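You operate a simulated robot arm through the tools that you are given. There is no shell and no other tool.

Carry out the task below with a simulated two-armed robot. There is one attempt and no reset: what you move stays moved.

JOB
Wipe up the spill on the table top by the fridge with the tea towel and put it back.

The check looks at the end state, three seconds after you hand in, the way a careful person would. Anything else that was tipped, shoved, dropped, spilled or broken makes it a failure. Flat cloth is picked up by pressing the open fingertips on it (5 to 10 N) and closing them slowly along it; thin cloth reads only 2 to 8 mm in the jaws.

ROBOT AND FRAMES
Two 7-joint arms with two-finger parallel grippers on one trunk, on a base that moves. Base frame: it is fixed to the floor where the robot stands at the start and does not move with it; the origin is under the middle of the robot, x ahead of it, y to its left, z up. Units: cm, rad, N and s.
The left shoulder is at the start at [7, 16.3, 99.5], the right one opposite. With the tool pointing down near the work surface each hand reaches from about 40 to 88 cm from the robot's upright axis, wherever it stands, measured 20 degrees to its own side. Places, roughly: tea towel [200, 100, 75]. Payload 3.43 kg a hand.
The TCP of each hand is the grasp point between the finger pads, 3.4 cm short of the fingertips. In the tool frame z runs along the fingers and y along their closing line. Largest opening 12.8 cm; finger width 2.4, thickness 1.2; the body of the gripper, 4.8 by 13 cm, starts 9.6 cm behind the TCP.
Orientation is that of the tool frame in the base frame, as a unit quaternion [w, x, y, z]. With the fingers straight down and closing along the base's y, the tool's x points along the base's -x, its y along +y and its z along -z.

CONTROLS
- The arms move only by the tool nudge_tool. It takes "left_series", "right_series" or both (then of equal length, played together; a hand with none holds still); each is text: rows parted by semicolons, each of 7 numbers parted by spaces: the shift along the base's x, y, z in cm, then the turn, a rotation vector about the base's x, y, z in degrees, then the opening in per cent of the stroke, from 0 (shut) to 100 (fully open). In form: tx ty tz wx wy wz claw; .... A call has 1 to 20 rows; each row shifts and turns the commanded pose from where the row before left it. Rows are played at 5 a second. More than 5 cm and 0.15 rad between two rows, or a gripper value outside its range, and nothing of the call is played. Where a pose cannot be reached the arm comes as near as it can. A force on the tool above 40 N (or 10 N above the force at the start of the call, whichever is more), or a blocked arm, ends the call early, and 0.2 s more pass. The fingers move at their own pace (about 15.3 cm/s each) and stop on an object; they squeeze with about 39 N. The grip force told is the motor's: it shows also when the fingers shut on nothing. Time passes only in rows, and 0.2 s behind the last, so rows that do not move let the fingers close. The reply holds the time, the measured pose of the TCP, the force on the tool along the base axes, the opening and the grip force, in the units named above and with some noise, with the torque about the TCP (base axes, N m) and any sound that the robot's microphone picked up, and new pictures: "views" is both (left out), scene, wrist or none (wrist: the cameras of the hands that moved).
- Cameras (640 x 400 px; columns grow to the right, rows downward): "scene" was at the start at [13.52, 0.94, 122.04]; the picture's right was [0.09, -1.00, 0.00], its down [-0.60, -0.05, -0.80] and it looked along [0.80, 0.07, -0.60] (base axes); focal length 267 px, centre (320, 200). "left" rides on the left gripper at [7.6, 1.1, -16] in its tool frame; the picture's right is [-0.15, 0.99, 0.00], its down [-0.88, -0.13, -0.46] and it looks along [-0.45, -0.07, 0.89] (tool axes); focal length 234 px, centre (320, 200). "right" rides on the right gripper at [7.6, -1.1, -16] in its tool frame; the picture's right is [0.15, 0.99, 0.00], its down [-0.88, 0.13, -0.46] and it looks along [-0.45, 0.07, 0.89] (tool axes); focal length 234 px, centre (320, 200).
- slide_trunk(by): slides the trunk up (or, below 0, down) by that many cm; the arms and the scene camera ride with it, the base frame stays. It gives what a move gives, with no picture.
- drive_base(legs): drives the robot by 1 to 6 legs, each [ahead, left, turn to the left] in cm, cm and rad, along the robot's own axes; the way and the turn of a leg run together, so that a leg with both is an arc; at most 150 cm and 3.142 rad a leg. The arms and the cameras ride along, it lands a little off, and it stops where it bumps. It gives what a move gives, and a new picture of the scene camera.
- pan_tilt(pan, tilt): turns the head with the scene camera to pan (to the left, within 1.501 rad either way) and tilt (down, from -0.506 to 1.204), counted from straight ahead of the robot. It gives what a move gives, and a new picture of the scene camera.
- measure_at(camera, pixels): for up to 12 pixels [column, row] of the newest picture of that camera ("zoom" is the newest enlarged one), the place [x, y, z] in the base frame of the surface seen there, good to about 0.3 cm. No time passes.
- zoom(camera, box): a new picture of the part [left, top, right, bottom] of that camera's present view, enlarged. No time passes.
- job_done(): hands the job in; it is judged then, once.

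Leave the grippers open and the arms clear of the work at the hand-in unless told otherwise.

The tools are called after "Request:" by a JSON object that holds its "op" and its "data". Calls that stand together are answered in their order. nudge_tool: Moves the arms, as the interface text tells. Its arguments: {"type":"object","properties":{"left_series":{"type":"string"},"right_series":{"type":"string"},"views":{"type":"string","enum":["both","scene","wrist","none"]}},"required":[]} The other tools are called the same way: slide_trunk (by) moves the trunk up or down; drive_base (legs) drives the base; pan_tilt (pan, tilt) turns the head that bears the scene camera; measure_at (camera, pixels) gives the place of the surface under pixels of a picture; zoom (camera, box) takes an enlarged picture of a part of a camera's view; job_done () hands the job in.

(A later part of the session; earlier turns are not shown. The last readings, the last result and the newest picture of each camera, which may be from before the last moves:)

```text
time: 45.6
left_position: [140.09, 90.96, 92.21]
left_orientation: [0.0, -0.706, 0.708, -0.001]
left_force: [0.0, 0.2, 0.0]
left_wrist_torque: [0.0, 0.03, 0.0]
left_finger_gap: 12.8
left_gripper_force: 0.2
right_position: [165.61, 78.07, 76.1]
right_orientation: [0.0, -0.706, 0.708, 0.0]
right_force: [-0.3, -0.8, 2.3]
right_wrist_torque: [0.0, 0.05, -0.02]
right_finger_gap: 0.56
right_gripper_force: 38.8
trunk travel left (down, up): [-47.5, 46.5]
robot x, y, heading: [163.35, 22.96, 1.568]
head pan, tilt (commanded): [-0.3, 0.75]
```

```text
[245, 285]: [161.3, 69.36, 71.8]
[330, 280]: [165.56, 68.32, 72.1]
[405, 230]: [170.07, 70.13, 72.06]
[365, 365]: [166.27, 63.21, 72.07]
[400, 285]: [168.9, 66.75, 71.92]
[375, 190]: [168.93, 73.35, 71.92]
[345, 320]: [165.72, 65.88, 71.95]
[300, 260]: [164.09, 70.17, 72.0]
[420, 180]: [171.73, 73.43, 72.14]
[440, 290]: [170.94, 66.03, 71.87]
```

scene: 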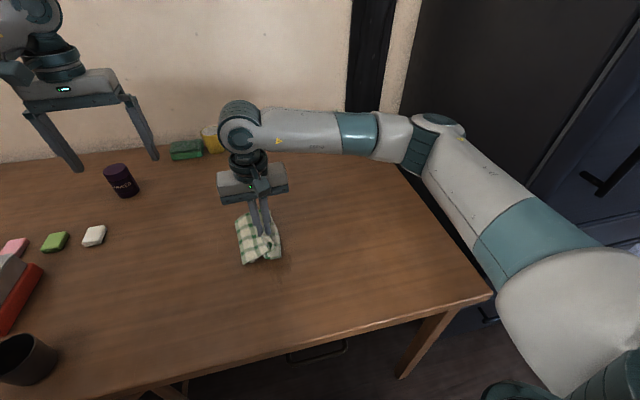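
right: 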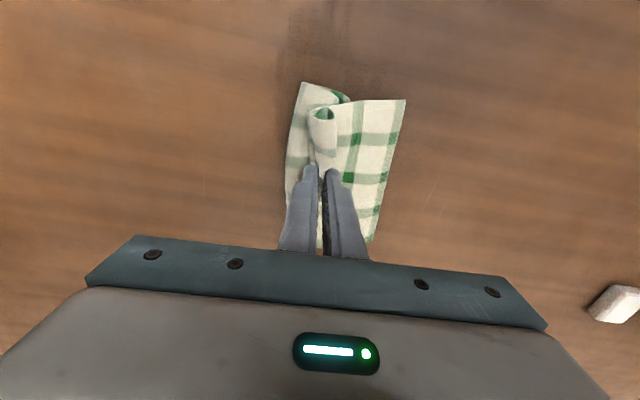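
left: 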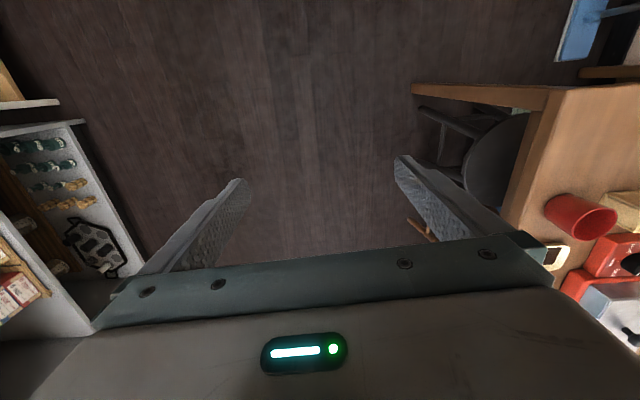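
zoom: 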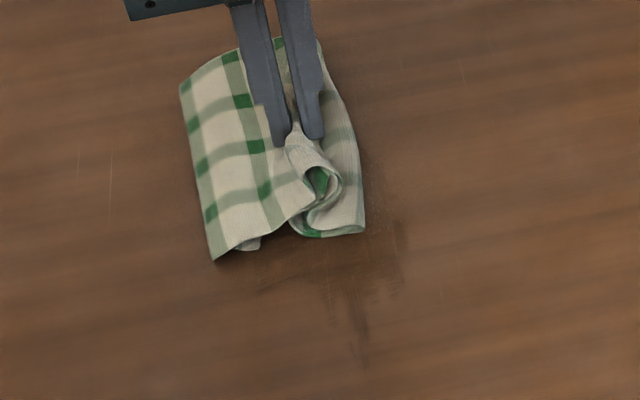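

I'll wipe the right part next with slightly more pressure: lanes at x≈168.5 and x≈170.5 from y 78 to 63 and back.

Request:
{"op": "nudge_tool", "data": {"right_series": "3 0 -0.1 0 0 0 0; 0 -2.5 0 0 0 0 0; 0 -2.5 0 0 0 0 0; 0 -2.5 0 0 0 0 0; 0 -2.5 0 0 0 0 0; 0 -2.5 0 0 0 0 0; 0 -2.5 0 0 0 0 0; 2 0 0 0 0 0 0; 0 2.5 0 0 0 0 0; 0 2.5 0 0 0 0 0; 0 2.5 0 0 0 0 0; 0 2.5 0 0 0 0 0; 0 2.5 0 0 0 0 0; 0 2.5 0 0 0 0 0; 0 0 0 0 0 0 0", "views": "both"}}

Request:
{"op": "zoom", "data": {"camera": "scene", "box": [200, 200, 340, 300]}}

```text
time: 48.8
left_position: [139.96, 90.93, 92.23]
left_orientation: [0.0, -0.706, 0.708, -0.001]
left_force: [-0.3, -1.2, 0.1]
left_wrist_torque: [0.03, -0.01, -0.02]
left_finger_gap: 12.81
left_gripper_force: 0.0
right_position: [170.42, 78.02, 76.16]
right_orientation: [0.0, -0.705, 0.709, 0.0]
right_force: [0.6, -1.6, 2.9]
right_wrist_torque: [-0.05, 0.0, 0.0]
right_finger_gap: 0.56
right_gripper_force: 38.8
trunk travel left (down, up): [-47.5, 46.5]
robot x, y, heading: [163.51, 22.77, 1.563]
head pan, tilt (commanded): [-0.3, 0.75]
```

scene: 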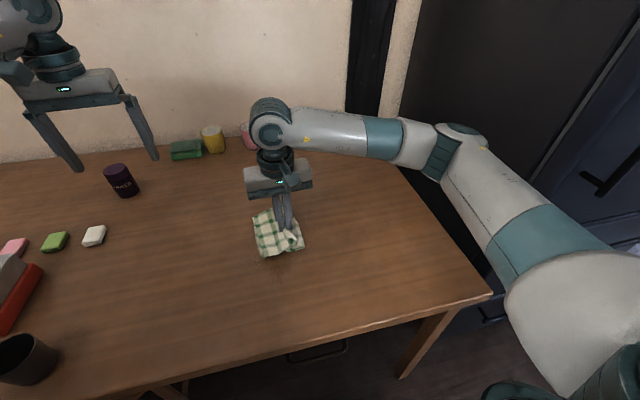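
right: 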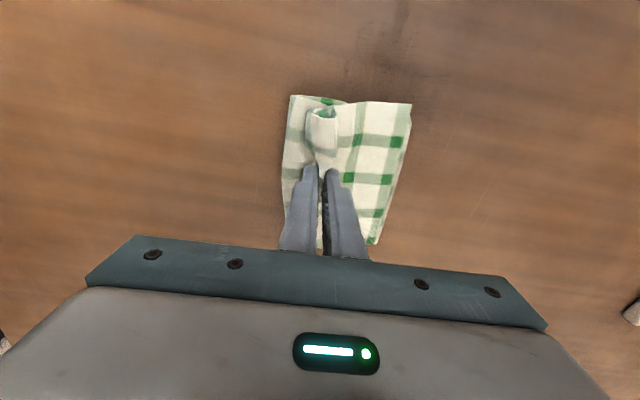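

```text
4.00 times, centred on (270, 250) of scene
```

zoom: 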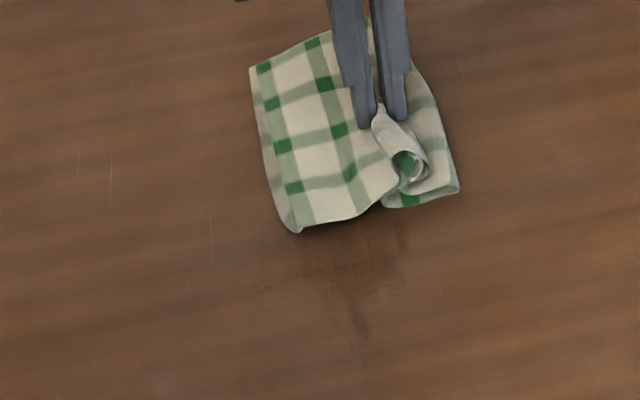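

Much of it is gone, but a faint smear is left around (166–168, 64–71). I'll now cross-wipe with strokes along x, working towards the near edge with slightly more pressure.

Request:
{"op": "nudge_tool", "data": {"right_series": "1 -2 -0.15 0 0 0 0; -3 0 0 0 0 0 0; -3 0 0 0 0 0 0; -3 0 0 0 0 0 0; -2 0 0 0 0 0 0; 0 -2 0 0 0 0 0; 3 0 0 0 0 0 0; 3 0 0 0 0 0 0; 3 0 0 0 0 0 0; 2 0 0 0 0 0 0; 0 -2 0 0 0 0 0; -3 0 0 0 0 0 0; -3 0 0 0 0 0 0; -3 0 0 0 0 0 0; -2 0 0 0 0 0 0; 0 -2 0 0 0 0 0; 3 0 0 0 0 0 0; 3 0 0 0 0 0 0; 3 0 0 0 0 0 0; 2 0 0 0 0 0 0", "views": "both"}}

Request:
{"op": "zoom", "data": {"camera": "scene", "box": [200, 200, 340, 300]}}

```text
time: 53.0
left_position: [140.11, 90.94, 92.19]
left_orientation: [0.0, -0.706, 0.709, 0.0]
left_force: [0.1, -0.8, -0.2]
left_wrist_torque: [0.0, 0.01, -0.04]
left_finger_gap: 12.79
left_gripper_force: 0.1
right_position: [171.64, 70.0, 76.08]
right_orientation: [0.0, -0.706, 0.708, 0.0]
right_force: [-1.1, 0.8, 2.5]
right_wrist_torque: [-0.02, 0.07, 0.01]
right_finger_gap: 0.54
right_gripper_force: 38.2
trunk travel left (down, up): [-47.5, 46.5]
robot x, y, heading: [163.54, 22.77, 1.563]
head pan, tilt (commanded): [-0.3, 0.75]
```

scene: 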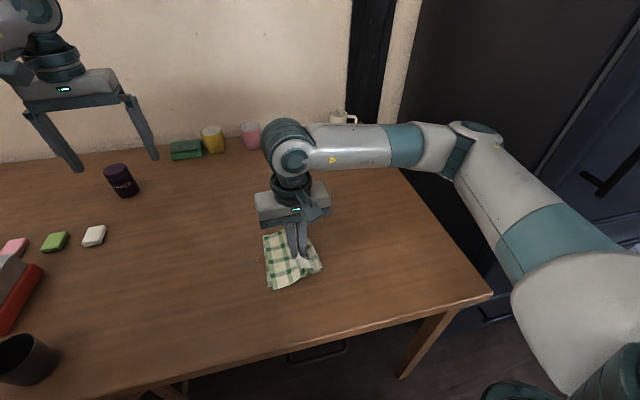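
right: 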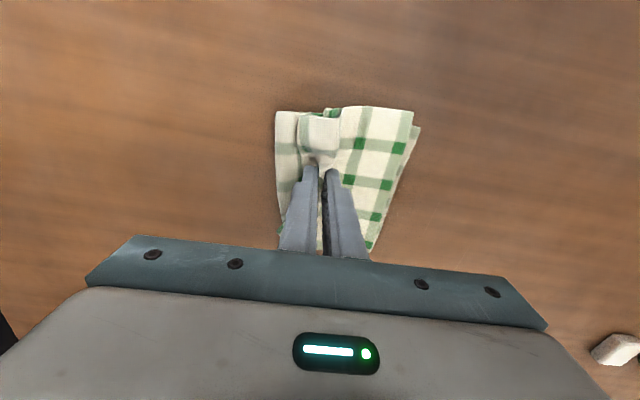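

```text
4.00 times, centred on (270, 250) of scene
```

zoom: 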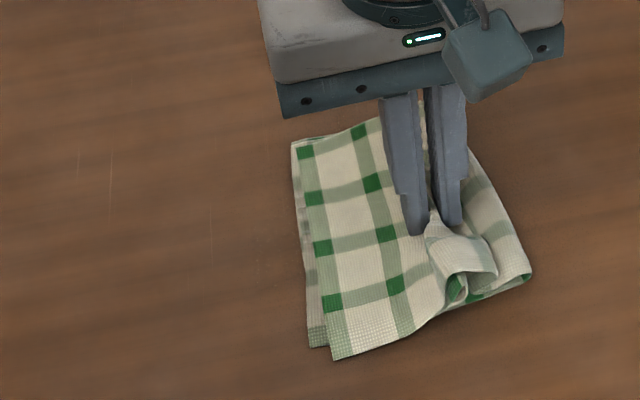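

Continuing with x strokes at y = 68, 66, 64 and 62.5 over the near side of the stain.

Request:
{"op": "nudge_tool", "data": {"right_series": "0 -2 -0.1 0 0 0 0; -3 0 0 0 0 0 0; -3 0 0 0 0 0 0; -3 0 0 0 0 0 0; -2 0 0 0 0 0 0; 0 -2 0 0 0 0 0; 3 0 0 0 0 0 0; 3 0 0 0 0 0 0; 3 0 0 0 0 0 0; 2 0 0 0 0 0 0; 0 -2 0 0 0 0 0; -3 0 0 0 0 0 0; -3 0 0 0 0 0 0; -3 0 0 0 0 0 0; -2 0 0 0 0 0 0; 0 -1.5 0 0 0 0 0; 3 0 0 0 0 0 0; 3 0 0 0 0 0 0; 3 0 0 0 0 0 0; 0 0 0 0 0 0 0", "views": "both"}}

Request:
{"op": "zoom", "data": {"camera": "scene", "box": [200, 190, 340, 290]}}

```text
time: 57.2
left_position: [140.11, 91.04, 92.19]
left_orientation: [0.0, -0.706, 0.708, 0.0]
left_force: [-0.6, 0.9, 0.5]
left_wrist_torque: [-0.01, 0.03, -0.03]
left_finger_gap: 12.83
left_gripper_force: 0.0
right_position: [169.7, 62.46, 75.92]
right_orientation: [0.001, -0.706, 0.709, -0.001]
right_force: [-1.0, -0.5, 5.3]
right_wrist_torque: [0.0, 0.0, 0.01]
right_finger_gap: 0.56
right_gripper_force: 39.1
trunk travel left (down, up): [-47.5, 46.5]
robot x, y, heading: [163.98, 22.87, 1.565]
head pan, tilt (commanded): [-0.3, 0.75]
```

scene: 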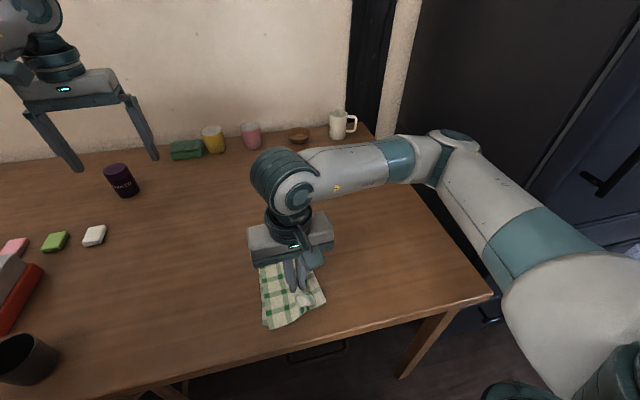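
right: 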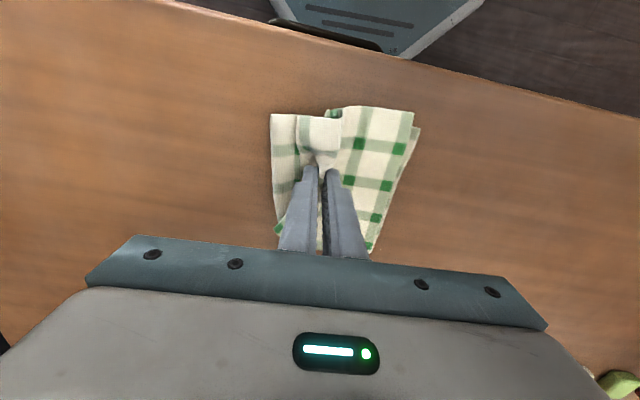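

```text
4.00 times, centred on (270, 240) of scene
```

zoom: 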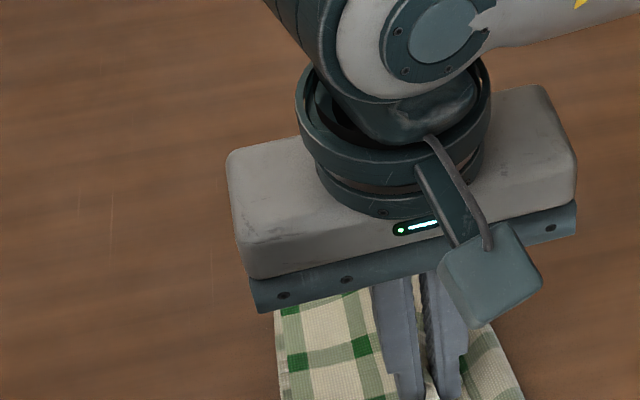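

Now I'll lift the towel and swing it aside (+x, +y), so I can see whether the spot is clean.

Request:
{"op": "nudge_tool", "data": {"right_series": "0 0 1 0 0 0 0; 0 0 3 0 0 0 0; 0 0 4 0 0 0 0; 0 0 4 0 0 0 0; 3.5 3.5 0 0 0 0 0; 3.5 3.5 0 0 0 0 0; 3.5 3.5 0 0 0 0 0; 3.5 3.5 0 0 0 0 0; 3.5 3.5 0 0 0 0 0; 2 3.5 0 0 0 0 0; 1 3.5 0 0 0 0 0; 0 0 0 0 0 0 0", "views": "both"}}

Request:
{"op": "zoom", "data": {"camera": "scene", "box": [200, 190, 360, 310]}}

```text
time: 59.8
left_position: [140.18, 90.98, 92.23]
left_orientation: [0.0, -0.706, 0.708, 0.0]
left_force: [0.4, -0.7, 0.0]
left_wrist_torque: [0.02, 0.02, 0.01]
left_finger_gap: 12.8
left_gripper_force: 0.0
right_position: [190.18, 86.99, 87.87]
right_orientation: [0.0, -0.706, 0.708, 0.0]
right_force: [-0.3, -0.4, -0.5]
right_wrist_torque: [-0.01, 0.03, -0.03]
right_finger_gap: 0.55
right_gripper_force: 39.2
trunk travel left (down, up): [-47.5, 46.5]
robot x, y, heading: [163.59, 22.3, 1.567]
head pan, tilt (commanded): [-0.3, 0.75]
```

scene: 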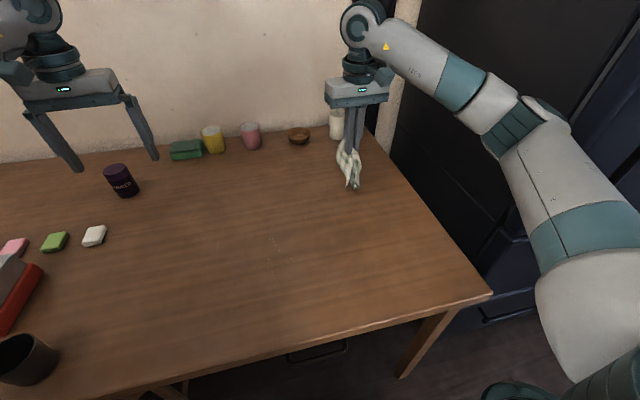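
right: 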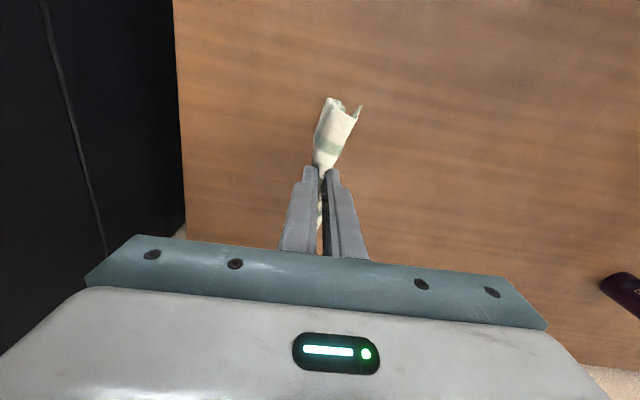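

```text
3.33 times, centred on (280, 250) of scene
```

zoom: 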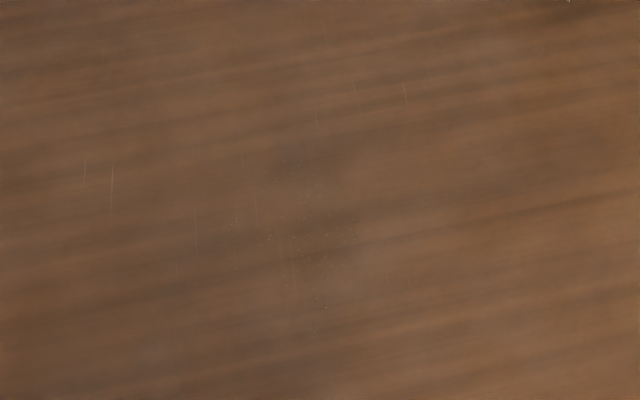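

The stain is almost gone. A few tiny glints are still visible around (250–300, 240–280), so I'll zoom in further.

Request:
{"op": "zoom", "data": {"camera": "scene", "box": [240, 220, 312, 288]}}

Request:
{"op": "measure_at", "data": {"camera": "scene", "pixels": [[258, 248], [289, 250], [275, 230], [278, 269], [268, 255]]}}

```text
5.88 times, centred on (276, 254) of scene
```

zoom: 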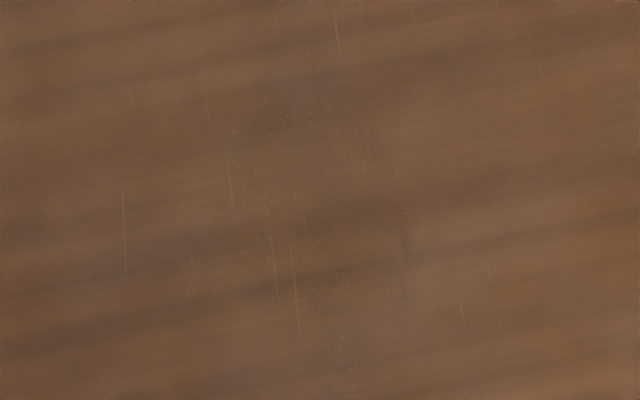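

```text
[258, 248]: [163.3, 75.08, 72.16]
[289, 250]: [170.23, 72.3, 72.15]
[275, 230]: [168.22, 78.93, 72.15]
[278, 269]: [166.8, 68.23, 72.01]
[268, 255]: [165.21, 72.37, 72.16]
```

Only tiny specks are left, at x 162–171 and y 63–80. For a thorough job I'll go back and give the area a second full pass. First I'll carry the towel back over (167, 78) and lower it.

Request:
{"op": "nudge_tool", "data": {"right_series": "-4 -1.5 0 0 0 0 0; -4 -1.5 0 0 0 0 0; -4 -1.5 0 0 0 0 0; -4 -1.5 0 0 0 0 0; -4 -1.5 0 0 0 0 0; -3 -1.5 0 0 0 0 0; 0 0 -3 0 0 0 0; 0 0 -3 0 0 0 0; 0 0 -2.5 0 0 0 0; 0 0 -1.5 0 0 0 0; 0 0 -1 0 0 0 0; 0 0 -0.6 0 0 0 0; 0 0 0 0 0 0 0", "views": "both"}}

```text
time: 62.6
left_position: [139.95, 91.0, 92.26]
left_orientation: [0.001, -0.706, 0.708, 0.001]
left_force: [-0.4, 0.6, -0.2]
left_wrist_torque: [-0.01, -0.01, -0.04]
left_finger_gap: 12.79
left_gripper_force: 0.0
right_position: [167.05, 77.94, 76.42]
right_orientation: [0.0, -0.706, 0.708, -0.001]
right_force: [1.3, -3.9, 12.7]
right_wrist_torque: [-0.13, 0.06, 0.05]
right_finger_gap: 0.56
right_gripper_force: 39.2
trunk travel left (down, up): [-47.5, 46.5]
robot x, y, heading: [163.51, 22.74, 1.567]
head pan, tilt (commanded): [-0.3, 0.75]
```

scene: 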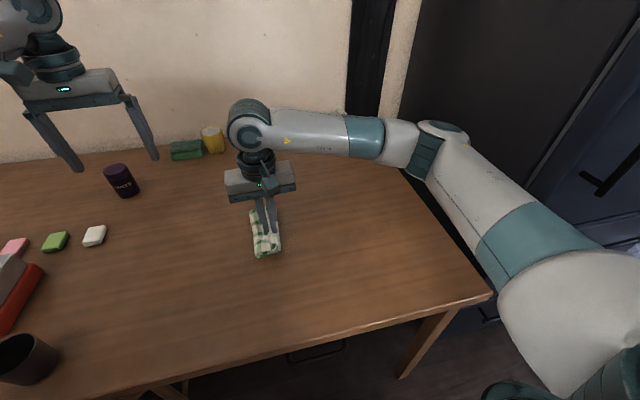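
right: 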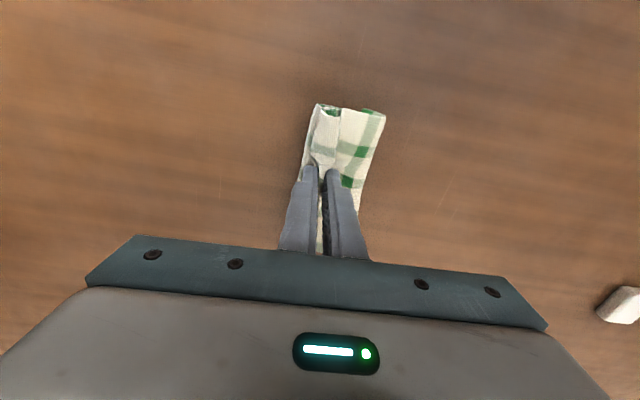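

The towel now rests as a thicker pad (12.7 N at z 76.4). I'll wipe lanes along y from the left side across.

Request:
{"op": "nudge_tool", "data": {"right_series": "-2.5 1 0 0 0 0 0; -2.5 0.5 0 0 0 0 0; 0 -3 0 0 0 0 0; 0 -3 0 0 0 0 0; 0 -3 0 0 0 0 0; 0 -3 0 0 0 0 0; 0 -3 0 0 0 0 0; 0 -2.5 0 0 0 0 0; 2 0 0 0 0 0 0; 0 3 0 0 0 0 0; 0 3 0 0 0 0 0; 0 3 0 0 0 0 0; 0 3 0 0 0 0 0; 0 3 0 0 0 0 0; 0 2.5 0 0 0 0 0; 2 0 0 0 0 0 0; 0 0 0 0 0 0 0", "views": "wrist"}}

```text
time: 66.2
left_position: [139.85, 91.03, 92.18]
left_orientation: [0.0, -0.707, 0.707, 0.0]
left_force: [-0.6, 0.0, -1.0]
left_wrist_torque: [0.01, -0.01, -0.04]
left_finger_gap: 12.81
left_gripper_force: 0.0
right_position: [166.02, 79.45, 76.41]
right_orientation: [0.001, -0.706, 0.708, 0.001]
right_force: [-1.2, 0.5, 7.2]
right_wrist_torque: [0.07, 0.09, 0.0]
right_finger_gap: 0.54
right_gripper_force: 38.8
trunk travel left (down, up): [-47.5, 46.5]
robot x, y, heading: [163.49, 22.85, 1.569]
head pan, tilt (commanded): [-0.3, 0.75]
```

right: 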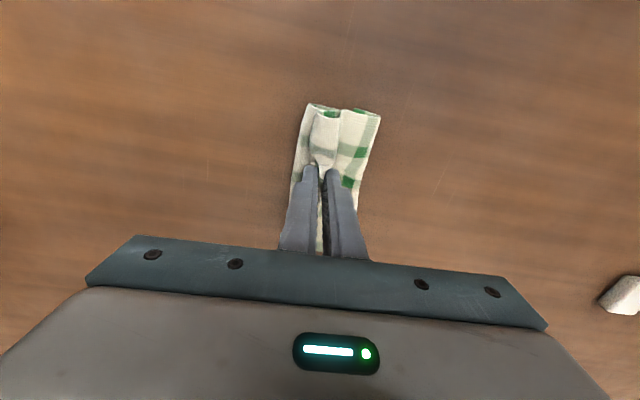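

The pad holds, with 7 N. I'll carry on with lanes at x = 166, 168, 170 and a half lane at 172.

Request:
{"op": "nudge_tool", "data": {"right_series": "0 -3 0 0 0 0 0; 0 -3 0 0 0 0 0; 0 -3 0 0 0 0 0; 0 -3 0 0 0 0 0; 0 -3 0 0 0 0 0; 0 -2.5 0 0 0 0 0; 2 0 0 0 0 0 0; 0 3 0 0 0 0 0; 0 3 0 0 0 0 0; 0 3 0 0 0 0 0; 0 3 0 0 0 0 0; 0 3 0 0 0 0 0; 2 0 0 0 0 0 0; 0 -3 0 0 0 0 0; 0 -3 0 0 0 0 0; 0 -3 0 0 0 0 0; 0 -3 0 0 0 0 0; 0 -3 0 0 0 0 0; 2 0 0 0 0 0 0; 0 2 0 0 0 0 0", "views": "wrist"}}

```text
time: 70.4
left_position: [140.1, 90.93, 92.23]
left_orientation: [0.0, -0.706, 0.708, 0.0]
left_force: [-0.2, 0.4, 0.0]
left_wrist_torque: [0.02, -0.01, -0.02]
left_finger_gap: 12.81
left_gripper_force: 0.1
right_position: [172.04, 63.89, 76.23]
right_orientation: [0.0, -0.705, 0.709, -0.001]
right_force: [0.8, -2.9, 10.0]
right_wrist_torque: [-0.12, 0.08, 0.01]
right_finger_gap: 0.56
right_gripper_force: 38.8
trunk travel left (down, up): [-47.5, 46.5]
robot x, y, heading: [163.35, 22.81, 1.568]
head pan, tilt (commanded): [-0.3, 0.75]
```

right: 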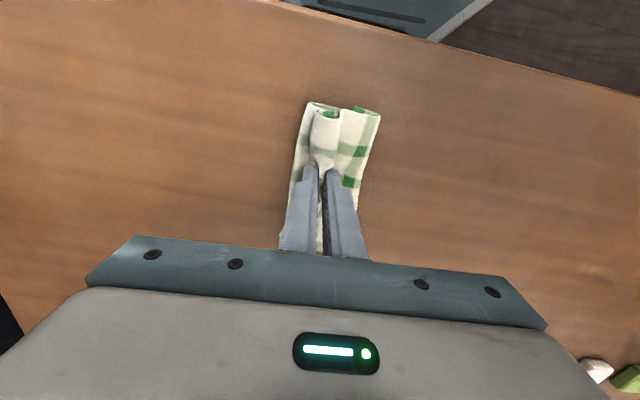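

Now cross strokes along x, from the near side back to the far side (y 64 to 79).

Request:
{"op": "nudge_tool", "data": {"right_series": "-3.5 0 0 0 0 0 0; -3.5 0 0 0 0 0 0; -3.5 0 0 0 0 0 0; 0 2 0 0 0 0 0; 3.5 0 0 0 0 0 0; 3.5 0 0 0 0 0 0; 3.5 0 0 0 0 0 0; 0 2 0 0 0 0 0; -3.5 0 0 0 0 0 0; -3.5 0 0 0 0 0 0; -3.5 0 0 0 0 0 0; 0 2 0 0 0 0 0; 3.5 0 0 0 0 0 0; 3.5 0 0 0 0 0 0; 3.5 0 0 0 0 0 0; 0 2 0 0 0 0 0; -3.5 0 0 0 0 0 0; -3.5 0 0 0 0 0 0; -3.5 0 0 0 0 0 0; 0 2 0 0 0 0 0", "views": "none"}}

Request:
{"op": "nudge_tool", "data": {"right_series": "3.5 0 0 0 0 0 0; 3.5 0 0 0 0 0 0; 3.5 0 0 0 0 0 0; 0 2 0 0 0 0 0; -3.5 0 0 0 0 0 0; -3.5 0 0 0 0 0 0; -3.5 0 0 0 0 0 0; 0 2 0 0 0 0 0; 3.5 0 0 0 0 0 0; 3.5 0 0 0 0 0 0; 3.5 0 0 0 0 0 0; 0 0 0 0 0 0 0", "views": "wrist"}}

```text
time: 74.6
left_position: [140.07, 90.97, 92.34]
left_orientation: [0.0, -0.706, 0.708, 0.0]
left_force: [-0.4, -0.1, 0.0]
left_wrist_torque: [-0.02, 0.01, -0.02]
left_finger_gap: 12.83
left_gripper_force: 0.2
right_position: [161.64, 73.78, 76.21]
right_orientation: [-0.001, -0.706, 0.708, 0.0]
right_force: [-1.1, -3.1, 6.6]
right_wrist_torque: [-0.13, 0.08, 0.0]
right_finger_gap: 0.51
right_gripper_force: 39.0
trunk travel left (down, up): [-47.5, 46.5]
robot x, y, heading: [163.56, 22.75, 1.569]
head pan, tilt (commanded): [-0.3, 0.75]
```

```text
time: 77.2
left_position: [140.07, 90.94, 92.3]
left_orientation: [0.0, -0.706, 0.708, 0.0]
left_force: [-0.9, -1.0, 0.0]
left_wrist_torque: [0.01, -0.04, 0.0]
left_finger_gap: 12.8
left_gripper_force: 0.0
right_position: [172.04, 77.96, 76.31]
right_orientation: [0.001, -0.706, 0.708, 0.0]
right_force: [-0.4, -0.5, 6.7]
right_wrist_torque: [0.02, 0.07, -0.02]
right_finger_gap: 0.52
right_gripper_force: 39.1
trunk travel left (down, up): [-47.5, 46.5]
robot x, y, heading: [163.53, 22.45, 1.566]
head pan, tilt (commanded): [-0.3, 0.75]
```

right: 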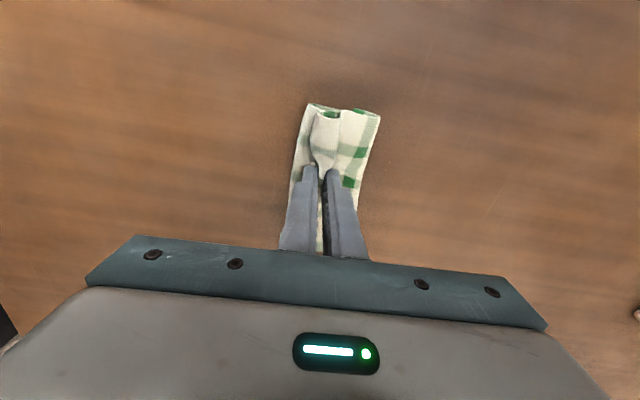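

I'll lift the towel and carry it towards its home, then zoom in on the wiped area.

Request:
{"op": "nudge_tool", "data": {"right_series": "0 0 1 0 0 0 0; 0 0 3 0 0 0 0; 0 0 4 0 0 0 0; 0 0 4 0 0 0 0; 3.5 3.5 0 0 0 0 0; 3.5 3.5 0 0 0 0 0; 3.5 3.5 0 0 0 0 0; 3.5 3.5 0 0 0 0 0; 3.5 3.5 0 0 0 0 0; 3 4.5 0 0 0 0 0; 0 0 0 0 0 0 0; 0 0 0 0 0 0 0", "views": "both"}}

Request:
{"op": "zoom", "data": {"camera": "scene", "box": [200, 190, 360, 310]}}

Request:
{"op": "zoom", "data": {"camera": "scene", "box": [240, 220, 312, 288]}}

```text
refused: row 10 steps farther than a row can; nothing moved
```

```text
3.33 times, centred on (280, 250) of scene
```

zoom: 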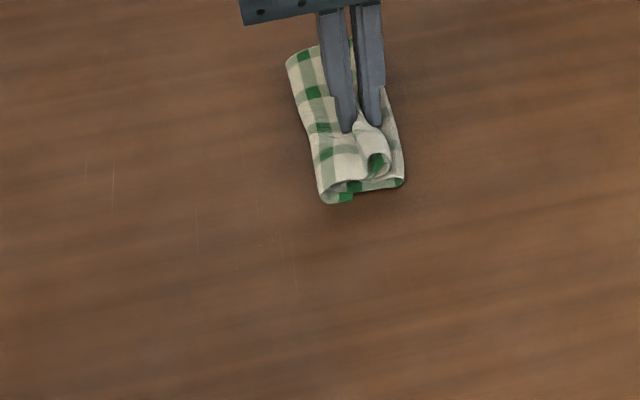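

```text
5.88 times, centred on (276, 254) of scene
```

zoom: 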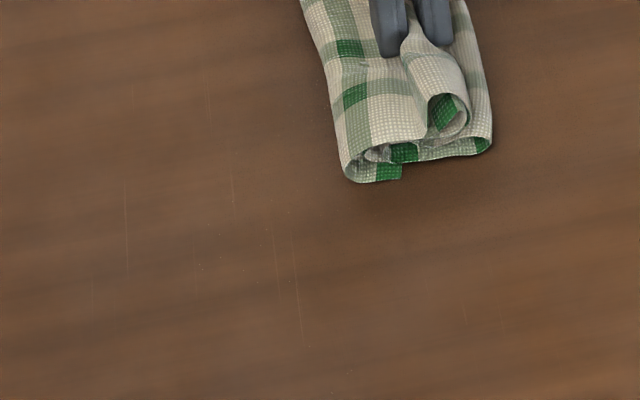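

That lift was refused because one step was too long, so nothing moved. The visible part is nearly spotless, with only a couple of specks near zoom (200,262). I'll measure those and give them a last rub while the towel is still down.

Request:
{"op": "measure_at", "data": {"camera": "zoom", "pixels": [[200, 262], [195, 242], [248, 264], [340, 372], [305, 346]]}}

```text
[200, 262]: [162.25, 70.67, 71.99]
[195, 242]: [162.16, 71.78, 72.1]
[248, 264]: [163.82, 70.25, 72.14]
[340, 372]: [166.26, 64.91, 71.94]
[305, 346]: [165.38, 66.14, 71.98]
```

The specks are around (162–166, 65–72). I'll rub lanes at x = 162.4, 163.9 and 161 once more with slightly more pressure.

Request:
{"op": "nudge_tool", "data": {"right_series": "-3.3 0 -0.1 0 0 0 0; -3.3 0 0 0 0 0 0; -3 0 0 0 0 0 0; 0 -3 0 0 0 0 0; 0 -3 0 0 0 0 0; 0 -3 0 0 0 0 0; 0 -3 0 0 0 0 0; 0 -3 0 0 0 0 0; 1.5 0 0 0 0 0 0; 0 3 0 0 0 0 0; 0 3 0 0 0 0 0; 0 3 0 0 0 0 0; 0 3 0 0 0 0 0; -3 0 0 0 0 0 0; 0 -3 0 0 0 0 0; 0 -3 0 0 0 0 0; 0 -3 0 0 0 0 0; 0 -3 0 0 0 0 0; 4.5 0 0 0 0 0 0; 0 2 0 0 0 0 0", "views": "none"}}

Request:
{"op": "nudge_tool", "data": {"right_series": "0 3 0 0 0 0 0; 0 3 0 0 0 0 0; 0 3 0 0 0 0 0; 1.5 0 0 0 0 0 0; 0 -3 0 0 0 0 0; 0 -3 0 0 0 0 0; 0 -3 0 0 0 0 0; 0 -3 0 0 0 0 0; 1.5 0 0 0 0 0 0; 0 3 0 0 0 0 0; 0 3 0 0 0 0 0; 0 3 0 0 0 0 0; 0 3 0 0 0 0 0; 0 3 0 0 0 0 0; 0 0 0 0 0 0 0", "views": "none"}}

Request:
{"op": "nudge_tool", "data": {"right_series": "0 0 1 0 0 0 0; 0 0 3 0 0 0 0; 0 0 4 0 0 0 0; 0 0 4 0 0 0 0; 3.5 3.5 0 0 0 0 0; 3.5 3.5 0 0 0 0 0; 3.5 3.5 0 0 0 0 0; 3.5 3.5 0 0 0 0 0; 3.5 3.5 0 0 0 0 0; 3 3 0 0 0 0 0; 0 0 0 0 0 0 0; 0 0 0 0 0 0 0", "views": "both"}}

Request:
{"op": "zoom", "data": {"camera": "scene", "box": [200, 190, 360, 310]}}

Request:
{"op": "zoom", "data": {"camera": "scene", "box": [225, 220, 334, 288]}}

```text
time: 81.4
left_position: [140.0, 91.0, 92.23]
left_orientation: [-0.001, -0.707, 0.708, 0.0]
left_force: [-0.1, 0.3, -0.4]
left_wrist_torque: [0.01, -0.02, 0.0]
left_finger_gap: 12.81
left_gripper_force: 0.1
right_position: [165.37, 64.83, 76.26]
right_orientation: [0.0, -0.707, 0.707, -0.001]
right_force: [2.3, -3.9, 11.5]
right_wrist_torque: [-0.14, 0.0, -0.01]
right_finger_gap: 0.57
right_gripper_force: 39.1
trunk travel left (down, up): [-47.5, 46.5]
robot x, y, heading: [163.53, 22.44, 1.564]
head pan, tilt (commanded): [-0.3, 0.75]
```

```text
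time: 84.6
left_position: [140.06, 90.94, 92.33]
left_orientation: [0.001, -0.705, 0.709, 0.001]
left_force: [0.6, -0.1, 0.1]
left_wrist_torque: [0.03, -0.01, 0.01]
left_finger_gap: 12.76
left_gripper_force: 0.1
right_position: [168.49, 76.84, 76.36]
right_orientation: [0.001, -0.706, 0.708, 0.0]
right_force: [0.0, -5.3, 16.3]
right_wrist_torque: [-0.22, 0.11, 0.03]
right_finger_gap: 0.54
right_gripper_force: 39.2
trunk travel left (down, up): [-47.5, 46.5]
robot x, y, heading: [163.29, 22.6, 1.566]
head pan, tilt (commanded): [-0.3, 0.75]
```

```text
time: 87.2
left_position: [140.1, 90.98, 92.17]
left_orientation: [0.0, -0.706, 0.708, 0.001]
left_force: [0.6, 0.1, 0.3]
left_wrist_torque: [0.01, 0.0, -0.01]
left_finger_gap: 12.82
left_gripper_force: 0.0
right_position: [189.04, 97.62, 88.1]
right_orientation: [0.0, -0.706, 0.708, 0.0]
right_force: [-0.8, -0.3, 0.2]
right_wrist_torque: [-0.01, 0.0, -0.03]
right_finger_gap: 0.53
right_gripper_force: 38.8
trunk travel left (down, up): [-47.5, 46.5]
robot x, y, heading: [163.5, 22.87, 1.569]
head pan, tilt (commanded): [-0.3, 0.75]
```

scene: 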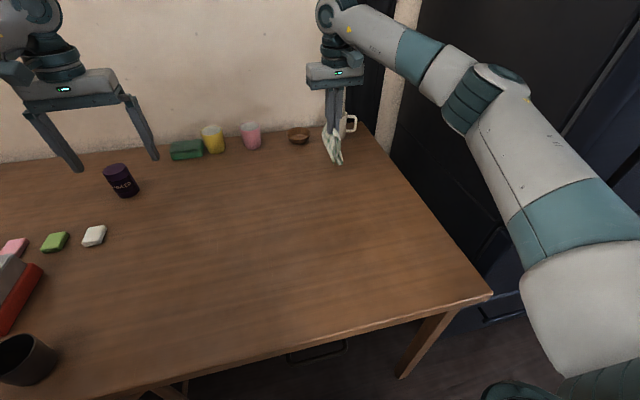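
right: 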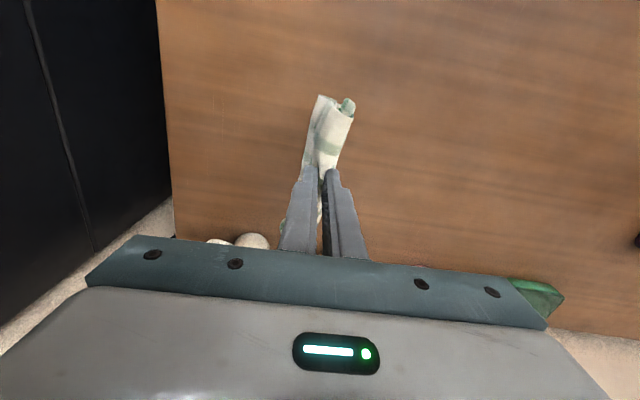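

```text
3.33 times, centred on (280, 250) of scene
```

zoom: 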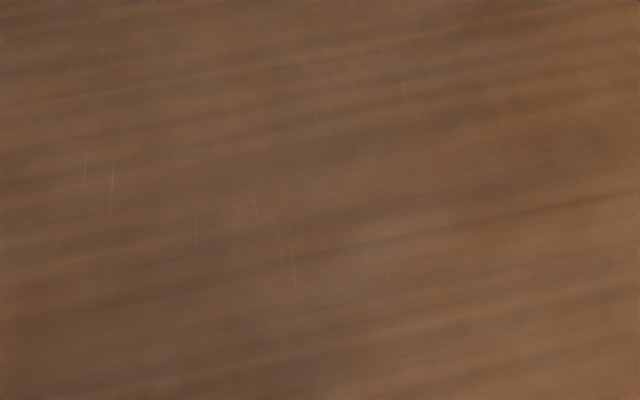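

```text
5.87 times, centred on (280, 254) of scene
```

zoom: 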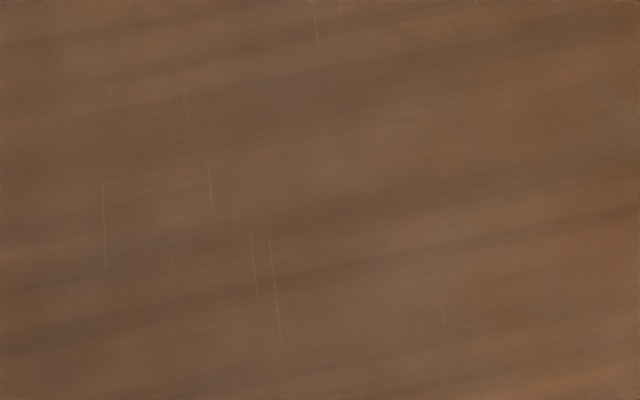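

The table is clean now: only the wood's own fine scratches are left. Next is putting the towel back where it was, centred at (192.6, 100). The flaps hang from the middle, so I'll lower it while moving sideways (+x) to make it lie neatly instead of crumpling. First I'll move to (186, 100) and lower until the flaps just touch.

Request:
{"op": "nudge_tool", "data": {"right_series": "-3 2.4 0 0 0 0 0; 0 0 -2.5 0 0 0 0; 0 0 -2.5 0 0 0 0; 0 0 -1.3 0 0 0 0; 0 0 0 0 0 0 0; 0 0 0 0 0 0 0", "views": "both"}}

Request:
{"op": "zoom", "data": {"camera": "scene", "box": [270, 90, 410, 190]}}

```text
time: 88.6
left_position: [140.01, 90.99, 92.17]
left_orientation: [0.0, -0.706, 0.708, 0.0]
left_force: [-0.1, -0.3, 0.2]
left_wrist_torque: [0.02, 0.0, 0.0]
left_finger_gap: 12.78
left_gripper_force: 0.1
right_position: [185.98, 99.87, 81.86]
right_orientation: [0.0, -0.706, 0.708, 0.0]
right_force: [0.0, 0.5, -0.4]
right_wrist_torque: [-0.01, 0.08, 0.01]
right_finger_gap: 0.56
right_gripper_force: 39.7
trunk travel left (down, up): [-47.5, 46.5]
robot x, y, heading: [163.57, 22.62, 1.567]
head pan, tilt (commanded): [-0.3, 0.75]
```

scene: 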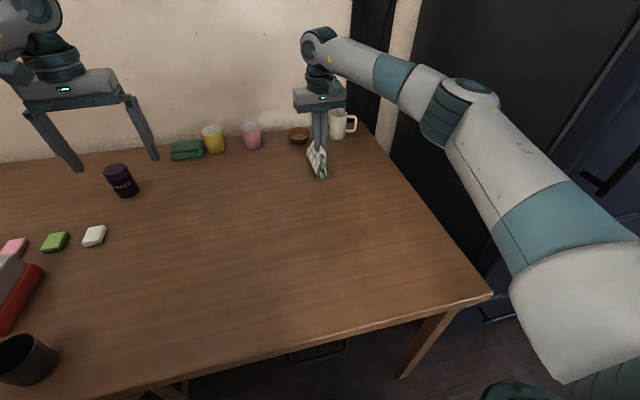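
right: 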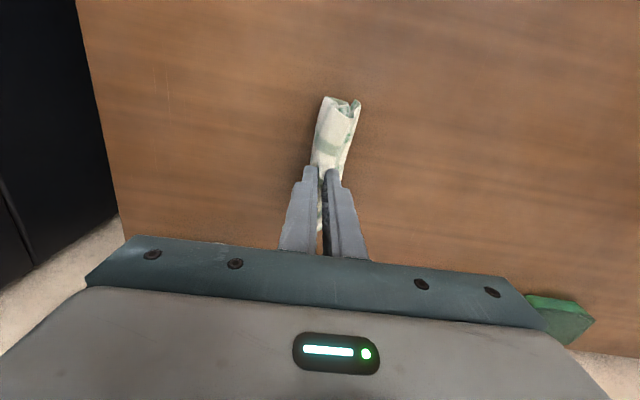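

```text
4.00 times, centred on (340, 140) of scene
```

zoom: 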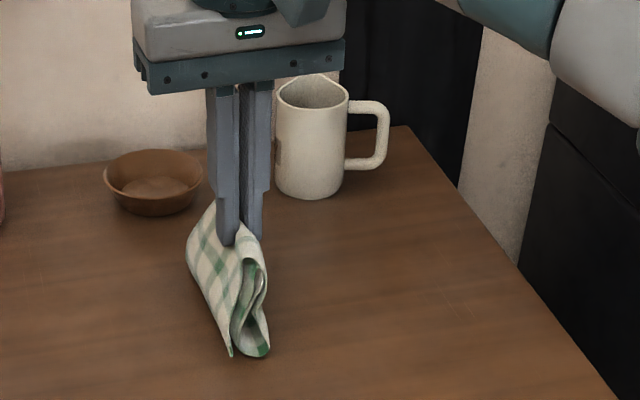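

The flaps are about touching the table. I'll lower diagonally (+1.3 x, -1 z per step) so that they trail to the left.

Request:
{"op": "nudge_tool", "data": {"right_series": "1.3 0 -0.9 0 0 0 0; 1.3 0 -1 0 0 0 0; 1.3 0 -1 0 0 0 0; 1.3 0 -1 0 0 0 0; 1.3 0 -0.8 0 0 0 0; 0 0 0 0 0 0 0", "views": "both"}}

Request:
{"op": "zoom", "data": {"camera": "scene", "box": [270, 90, 410, 190]}}

```text
time: 90.0
left_position: [140.14, 91.17, 92.14]
left_orientation: [0.0, -0.705, 0.709, 0.0]
left_force: [0.1, 0.6, 0.4]
left_wrist_torque: [0.02, 0.0, 0.03]
left_finger_gap: 12.79
left_gripper_force: 0.0
right_position: [192.38, 99.84, 77.23]
right_orientation: [0.001, -0.706, 0.708, -0.001]
right_force: [-0.5, -0.4, -0.4]
right_wrist_torque: [0.01, 0.04, -0.01]
right_finger_gap: 0.55
right_gripper_force: 38.9
trunk travel left (down, up): [-47.5, 46.5]
robot x, y, heading: [163.43, 22.59, 1.569]
head pan, tilt (commanded): [-0.3, 0.75]
```

scene: 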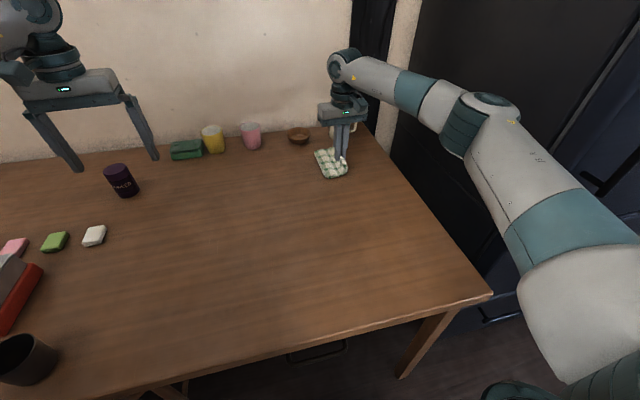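
right: 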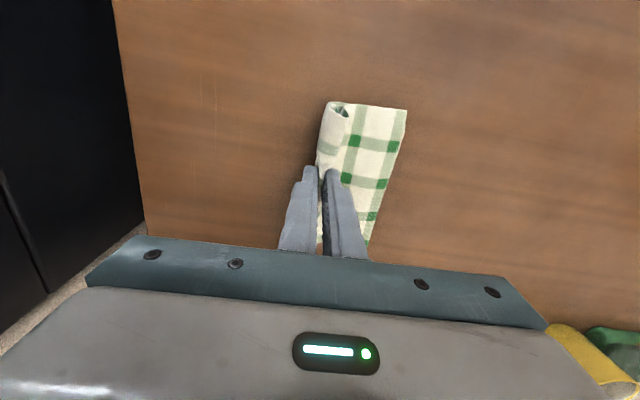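

```text
4.00 times, centred on (340, 140) of scene
```

zoom: 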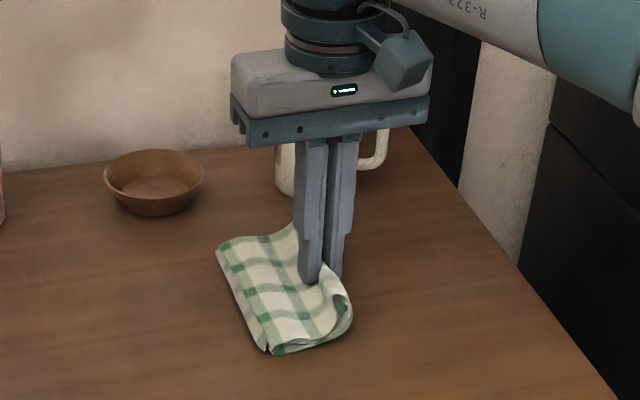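

That worked: the towel lies folded in half, with the crease under the fingers at x≈193. I'll lower a little more, open the fingers slowly and go straight up to see the shape.

Request:
{"op": "nudge_tool", "data": {"right_series": "0 0 -0.4 0 0 0 0; 0 0 -0.2 0 0 0 0; 0 0 0 0 0 0 4; 0 0 0 0 0 0 8; 0 0 0 0 0 0 12; 0 0 0 0 0 0 18; 0 0 0 0 0 0 24; 0 0 0 0 0 0 24; 0 0 1 0 0 0 24; 0 0 2 0 0 0 24; 0 0 3 0 0 0 24; 0 0 3 0 0 0 24; 0 0 0 0 0 0 24", "views": "both"}}

Request:
{"op": "zoom", "data": {"camera": "scene", "box": [270, 90, 410, 190]}}

```text
time: 92.8
left_position: [140.06, 91.04, 92.23]
left_orientation: [0.0, -0.706, 0.708, 0.0]
left_force: [0.2, -0.1, -1.7]
left_wrist_torque: [-0.02, -0.01, -0.04]
left_finger_gap: 12.8
left_gripper_force: 0.1
right_position: [192.38, 99.88, 85.58]
right_orientation: [0.001, -0.706, 0.708, -0.001]
right_force: [-0.3, -0.3, 0.3]
right_wrist_torque: [-0.03, -0.02, 0.0]
right_finger_gap: 3.06
right_gripper_force: 0.0
trunk travel left (down, up): [-47.5, 46.5]
robot x, y, heading: [162.94, 23.11, 1.567]
head pan, tilt (commanded): [-0.3, 0.75]
```

scene: 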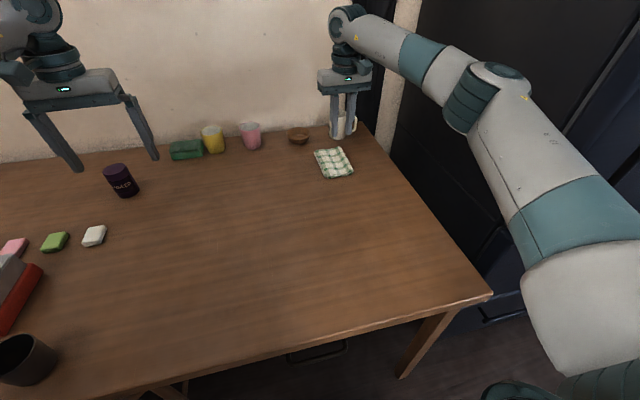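
right: 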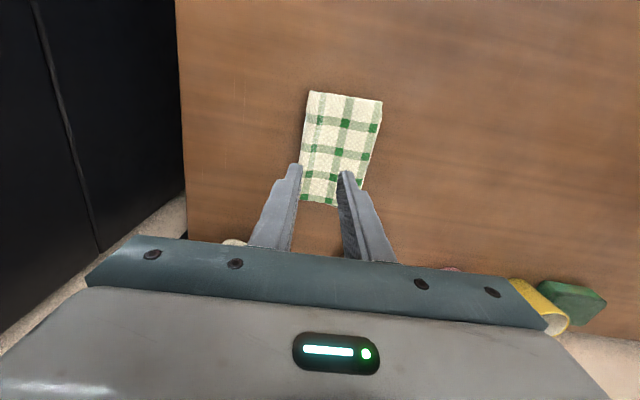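

```text
4.00 times, centred on (340, 140) of scene
```

zoom: 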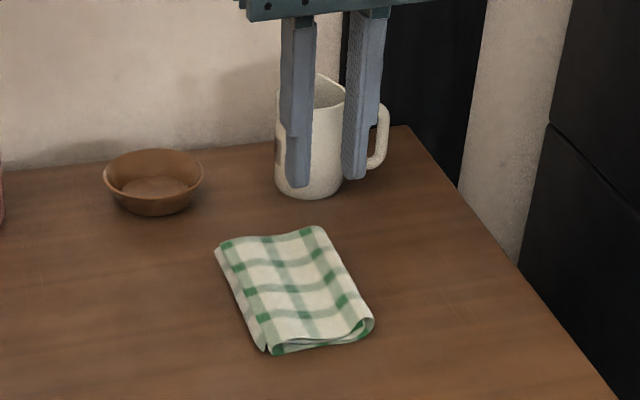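

Very neat: the towel now lies folded in half, crease on the right and loose edges on the left. It would be better unfolded as it was. I'll measure its corners so I can pinch only the top layer near the loose left edge.

Request:
{"op": "measure_at", "data": {"camera": "zoom", "pixels": [[219, 246], [318, 228], [370, 318], [272, 345], [295, 285], [350, 338], [240, 295], [262, 345], [250, 290]]}}

Request:
{"op": "zoom", "data": {"camera": "scene", "box": [305, 138, 365, 186]}}

```text
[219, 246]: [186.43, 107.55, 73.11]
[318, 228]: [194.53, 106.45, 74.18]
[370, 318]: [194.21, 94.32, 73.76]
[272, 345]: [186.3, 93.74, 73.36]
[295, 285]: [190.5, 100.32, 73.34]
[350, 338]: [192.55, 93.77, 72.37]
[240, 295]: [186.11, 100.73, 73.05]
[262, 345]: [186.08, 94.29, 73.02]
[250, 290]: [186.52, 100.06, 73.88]
```

```text
8.33 times, centred on (335, 162) of scene
```

zoom: 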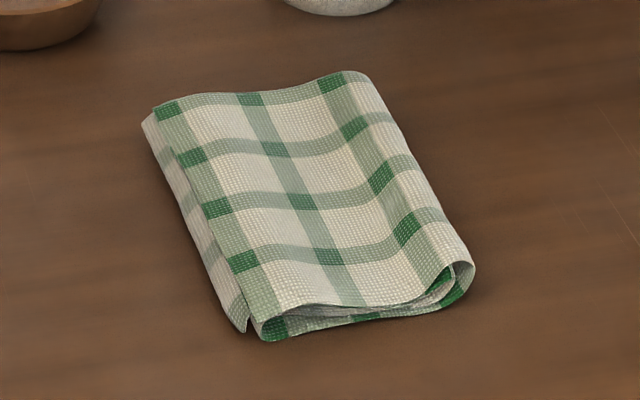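

The loose top edge is at x≈186.4 and the crease at x≈194.4. I'll raise the hand and turn it 90° clockwise, so that the fingers close along y, parallel to the loose edge. Then I can pinch that edge and fold it over to the right.

Request:
{"op": "nudge_tool", "data": {"right_series": "0 0 4 0 0 0 30; 0 0 2 0 0 0 30; 0 0 0 0 0 -8.2 30; 0 0 0 0 0 -8.2 30; 0 0 0 0 0 -8.2 30; 0 0 0 0 0 -8.2 30; 0 0 0 0 0 -8.2 30; 0 0 0 0 0 -8.2 30; 0 0 0 0 0 -8.2 30; 0 0 0 0 0 -8.2 30; 0 0 0 0 0 -8.2 30; 0 0 0 0 0 -8.2 30; 0 0 0 0 0 -8 30; 0 0 0 0 0 0 30", "views": "both"}}

```text
time: 95.8
left_position: [140.05, 90.93, 92.23]
left_orientation: [0.0, -0.706, 0.708, 0.0]
left_force: [0.3, -0.6, 0.8]
left_wrist_torque: [0.01, 0.01, -0.03]
left_finger_gap: 12.79
left_gripper_force: 0.0
right_position: [192.48, 99.97, 91.6]
right_orientation: [0.0, 0.004, 1.0, 0.0]
right_force: [0.1, 0.2, -1.4]
right_wrist_torque: [0.0, 0.02, -0.01]
right_finger_gap: 3.84
right_gripper_force: 0.2
trunk travel left (down, up): [-47.5, 46.5]
robot x, y, heading: [163.51, 22.75, 1.567]
head pan, tilt (commanded): [-0.3, 0.75]
```

scene: 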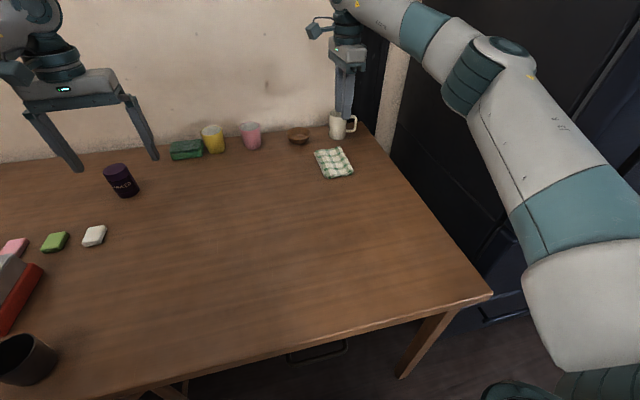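
right: 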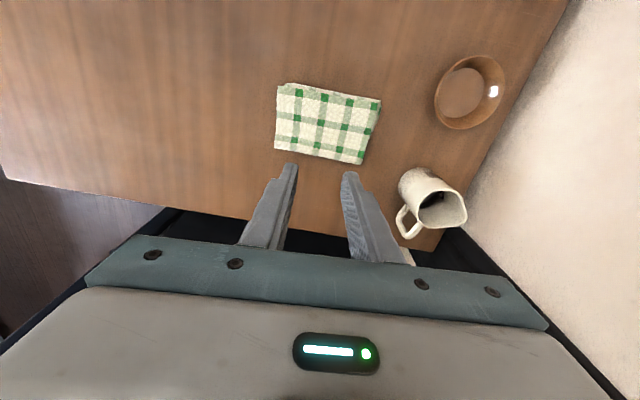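

The hand turned cleanly. I'll move to x=188 (just inside the loose edge), y=100.4, and lower to just above the cloth.

Request:
{"op": "nudge_tool", "data": {"right_series": "-2.5 0.2 0 0 0 0 30; -2 0.2 0 0 0 0 30; 0 0 -4 0 0 0 30; 0 0 -4 0 0 0 30; 0 0 -3.5 0 0 0 30; 0 0 -1.5 0 0 0 30; 0 0 0 0 0 0 30", "views": "both"}}

Request:
{"op": "zoom", "data": {"camera": "scene", "box": [290, 110, 380, 190]}}

```text
time: 97.4
left_position: [140.17, 91.05, 92.23]
left_orientation: [0.0, -0.706, 0.709, 0.0]
left_force: [0.7, 0.3, 0.4]
left_wrist_torque: [0.01, -0.01, 0.01]
left_finger_gap: 12.78
left_gripper_force: 0.0
right_position: [187.86, 100.34, 78.65]
right_orientation: [0.0, 0.002, 1.0, 0.0]
right_force: [-0.5, 0.5, 0.2]
right_wrist_torque: [0.03, -0.03, -0.03]
right_finger_gap: 3.83
right_gripper_force: 0.0
trunk travel left (down, up): [-47.5, 46.5]
robot x, y, heading: [163.62, 22.41, 1.566]
head pan, tilt (commanded): [-0.3, 0.75]
```

scene: 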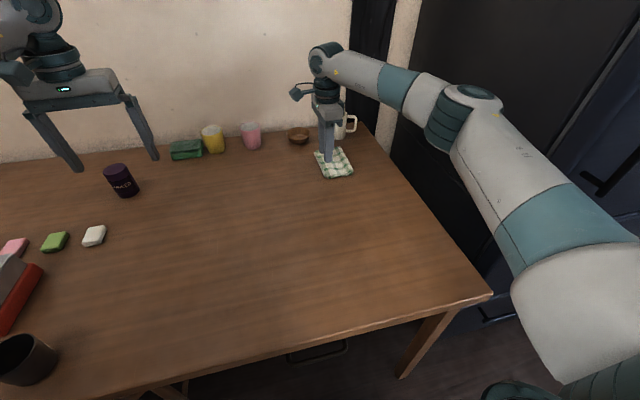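
right: 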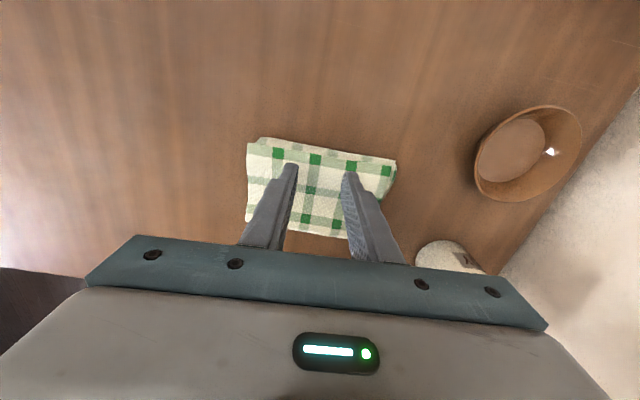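

```text
5.00 times, centred on (335, 150) of scene
```

zoom: 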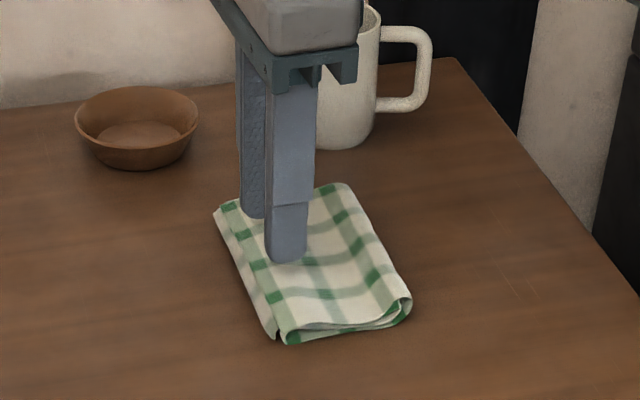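

The fingers hover over the loose edge. I'll come down slowly until there is light contact.

Request:
{"op": "nudge_tool", "data": {"right_series": "0 0 -0.6 0 0 0 30; 0 0 -0.5 0 0 0 30; 0 0 -0.4 0 0 0 30; 0 0 -0.2 0 0 0 30; 0 0 -0.2 0 0 0 30; 0 0 0 0 0 0 30", "views": "none"}}

```text
time: 98.8
left_position: [140.14, 91.09, 92.16]
left_orientation: [0.0, -0.706, 0.708, 0.0]
left_force: [-0.2, 0.2, -0.1]
left_wrist_torque: [-0.01, 0.05, 0.02]
left_finger_gap: 12.8
left_gripper_force: 0.2
right_position: [187.97, 100.24, 76.73]
right_orientation: [0.0, 0.001, 1.0, 0.0]
right_force: [0.8, -0.3, 1.5]
right_wrist_torque: [-0.03, 0.0, 0.01]
right_finger_gap: 3.81
right_gripper_force: 0.1
trunk travel left (down, up): [-47.5, 46.5]
robot x, y, heading: [163.11, 22.42, 1.569]
head pan, tilt (commanded): [-0.3, 0.75]
```

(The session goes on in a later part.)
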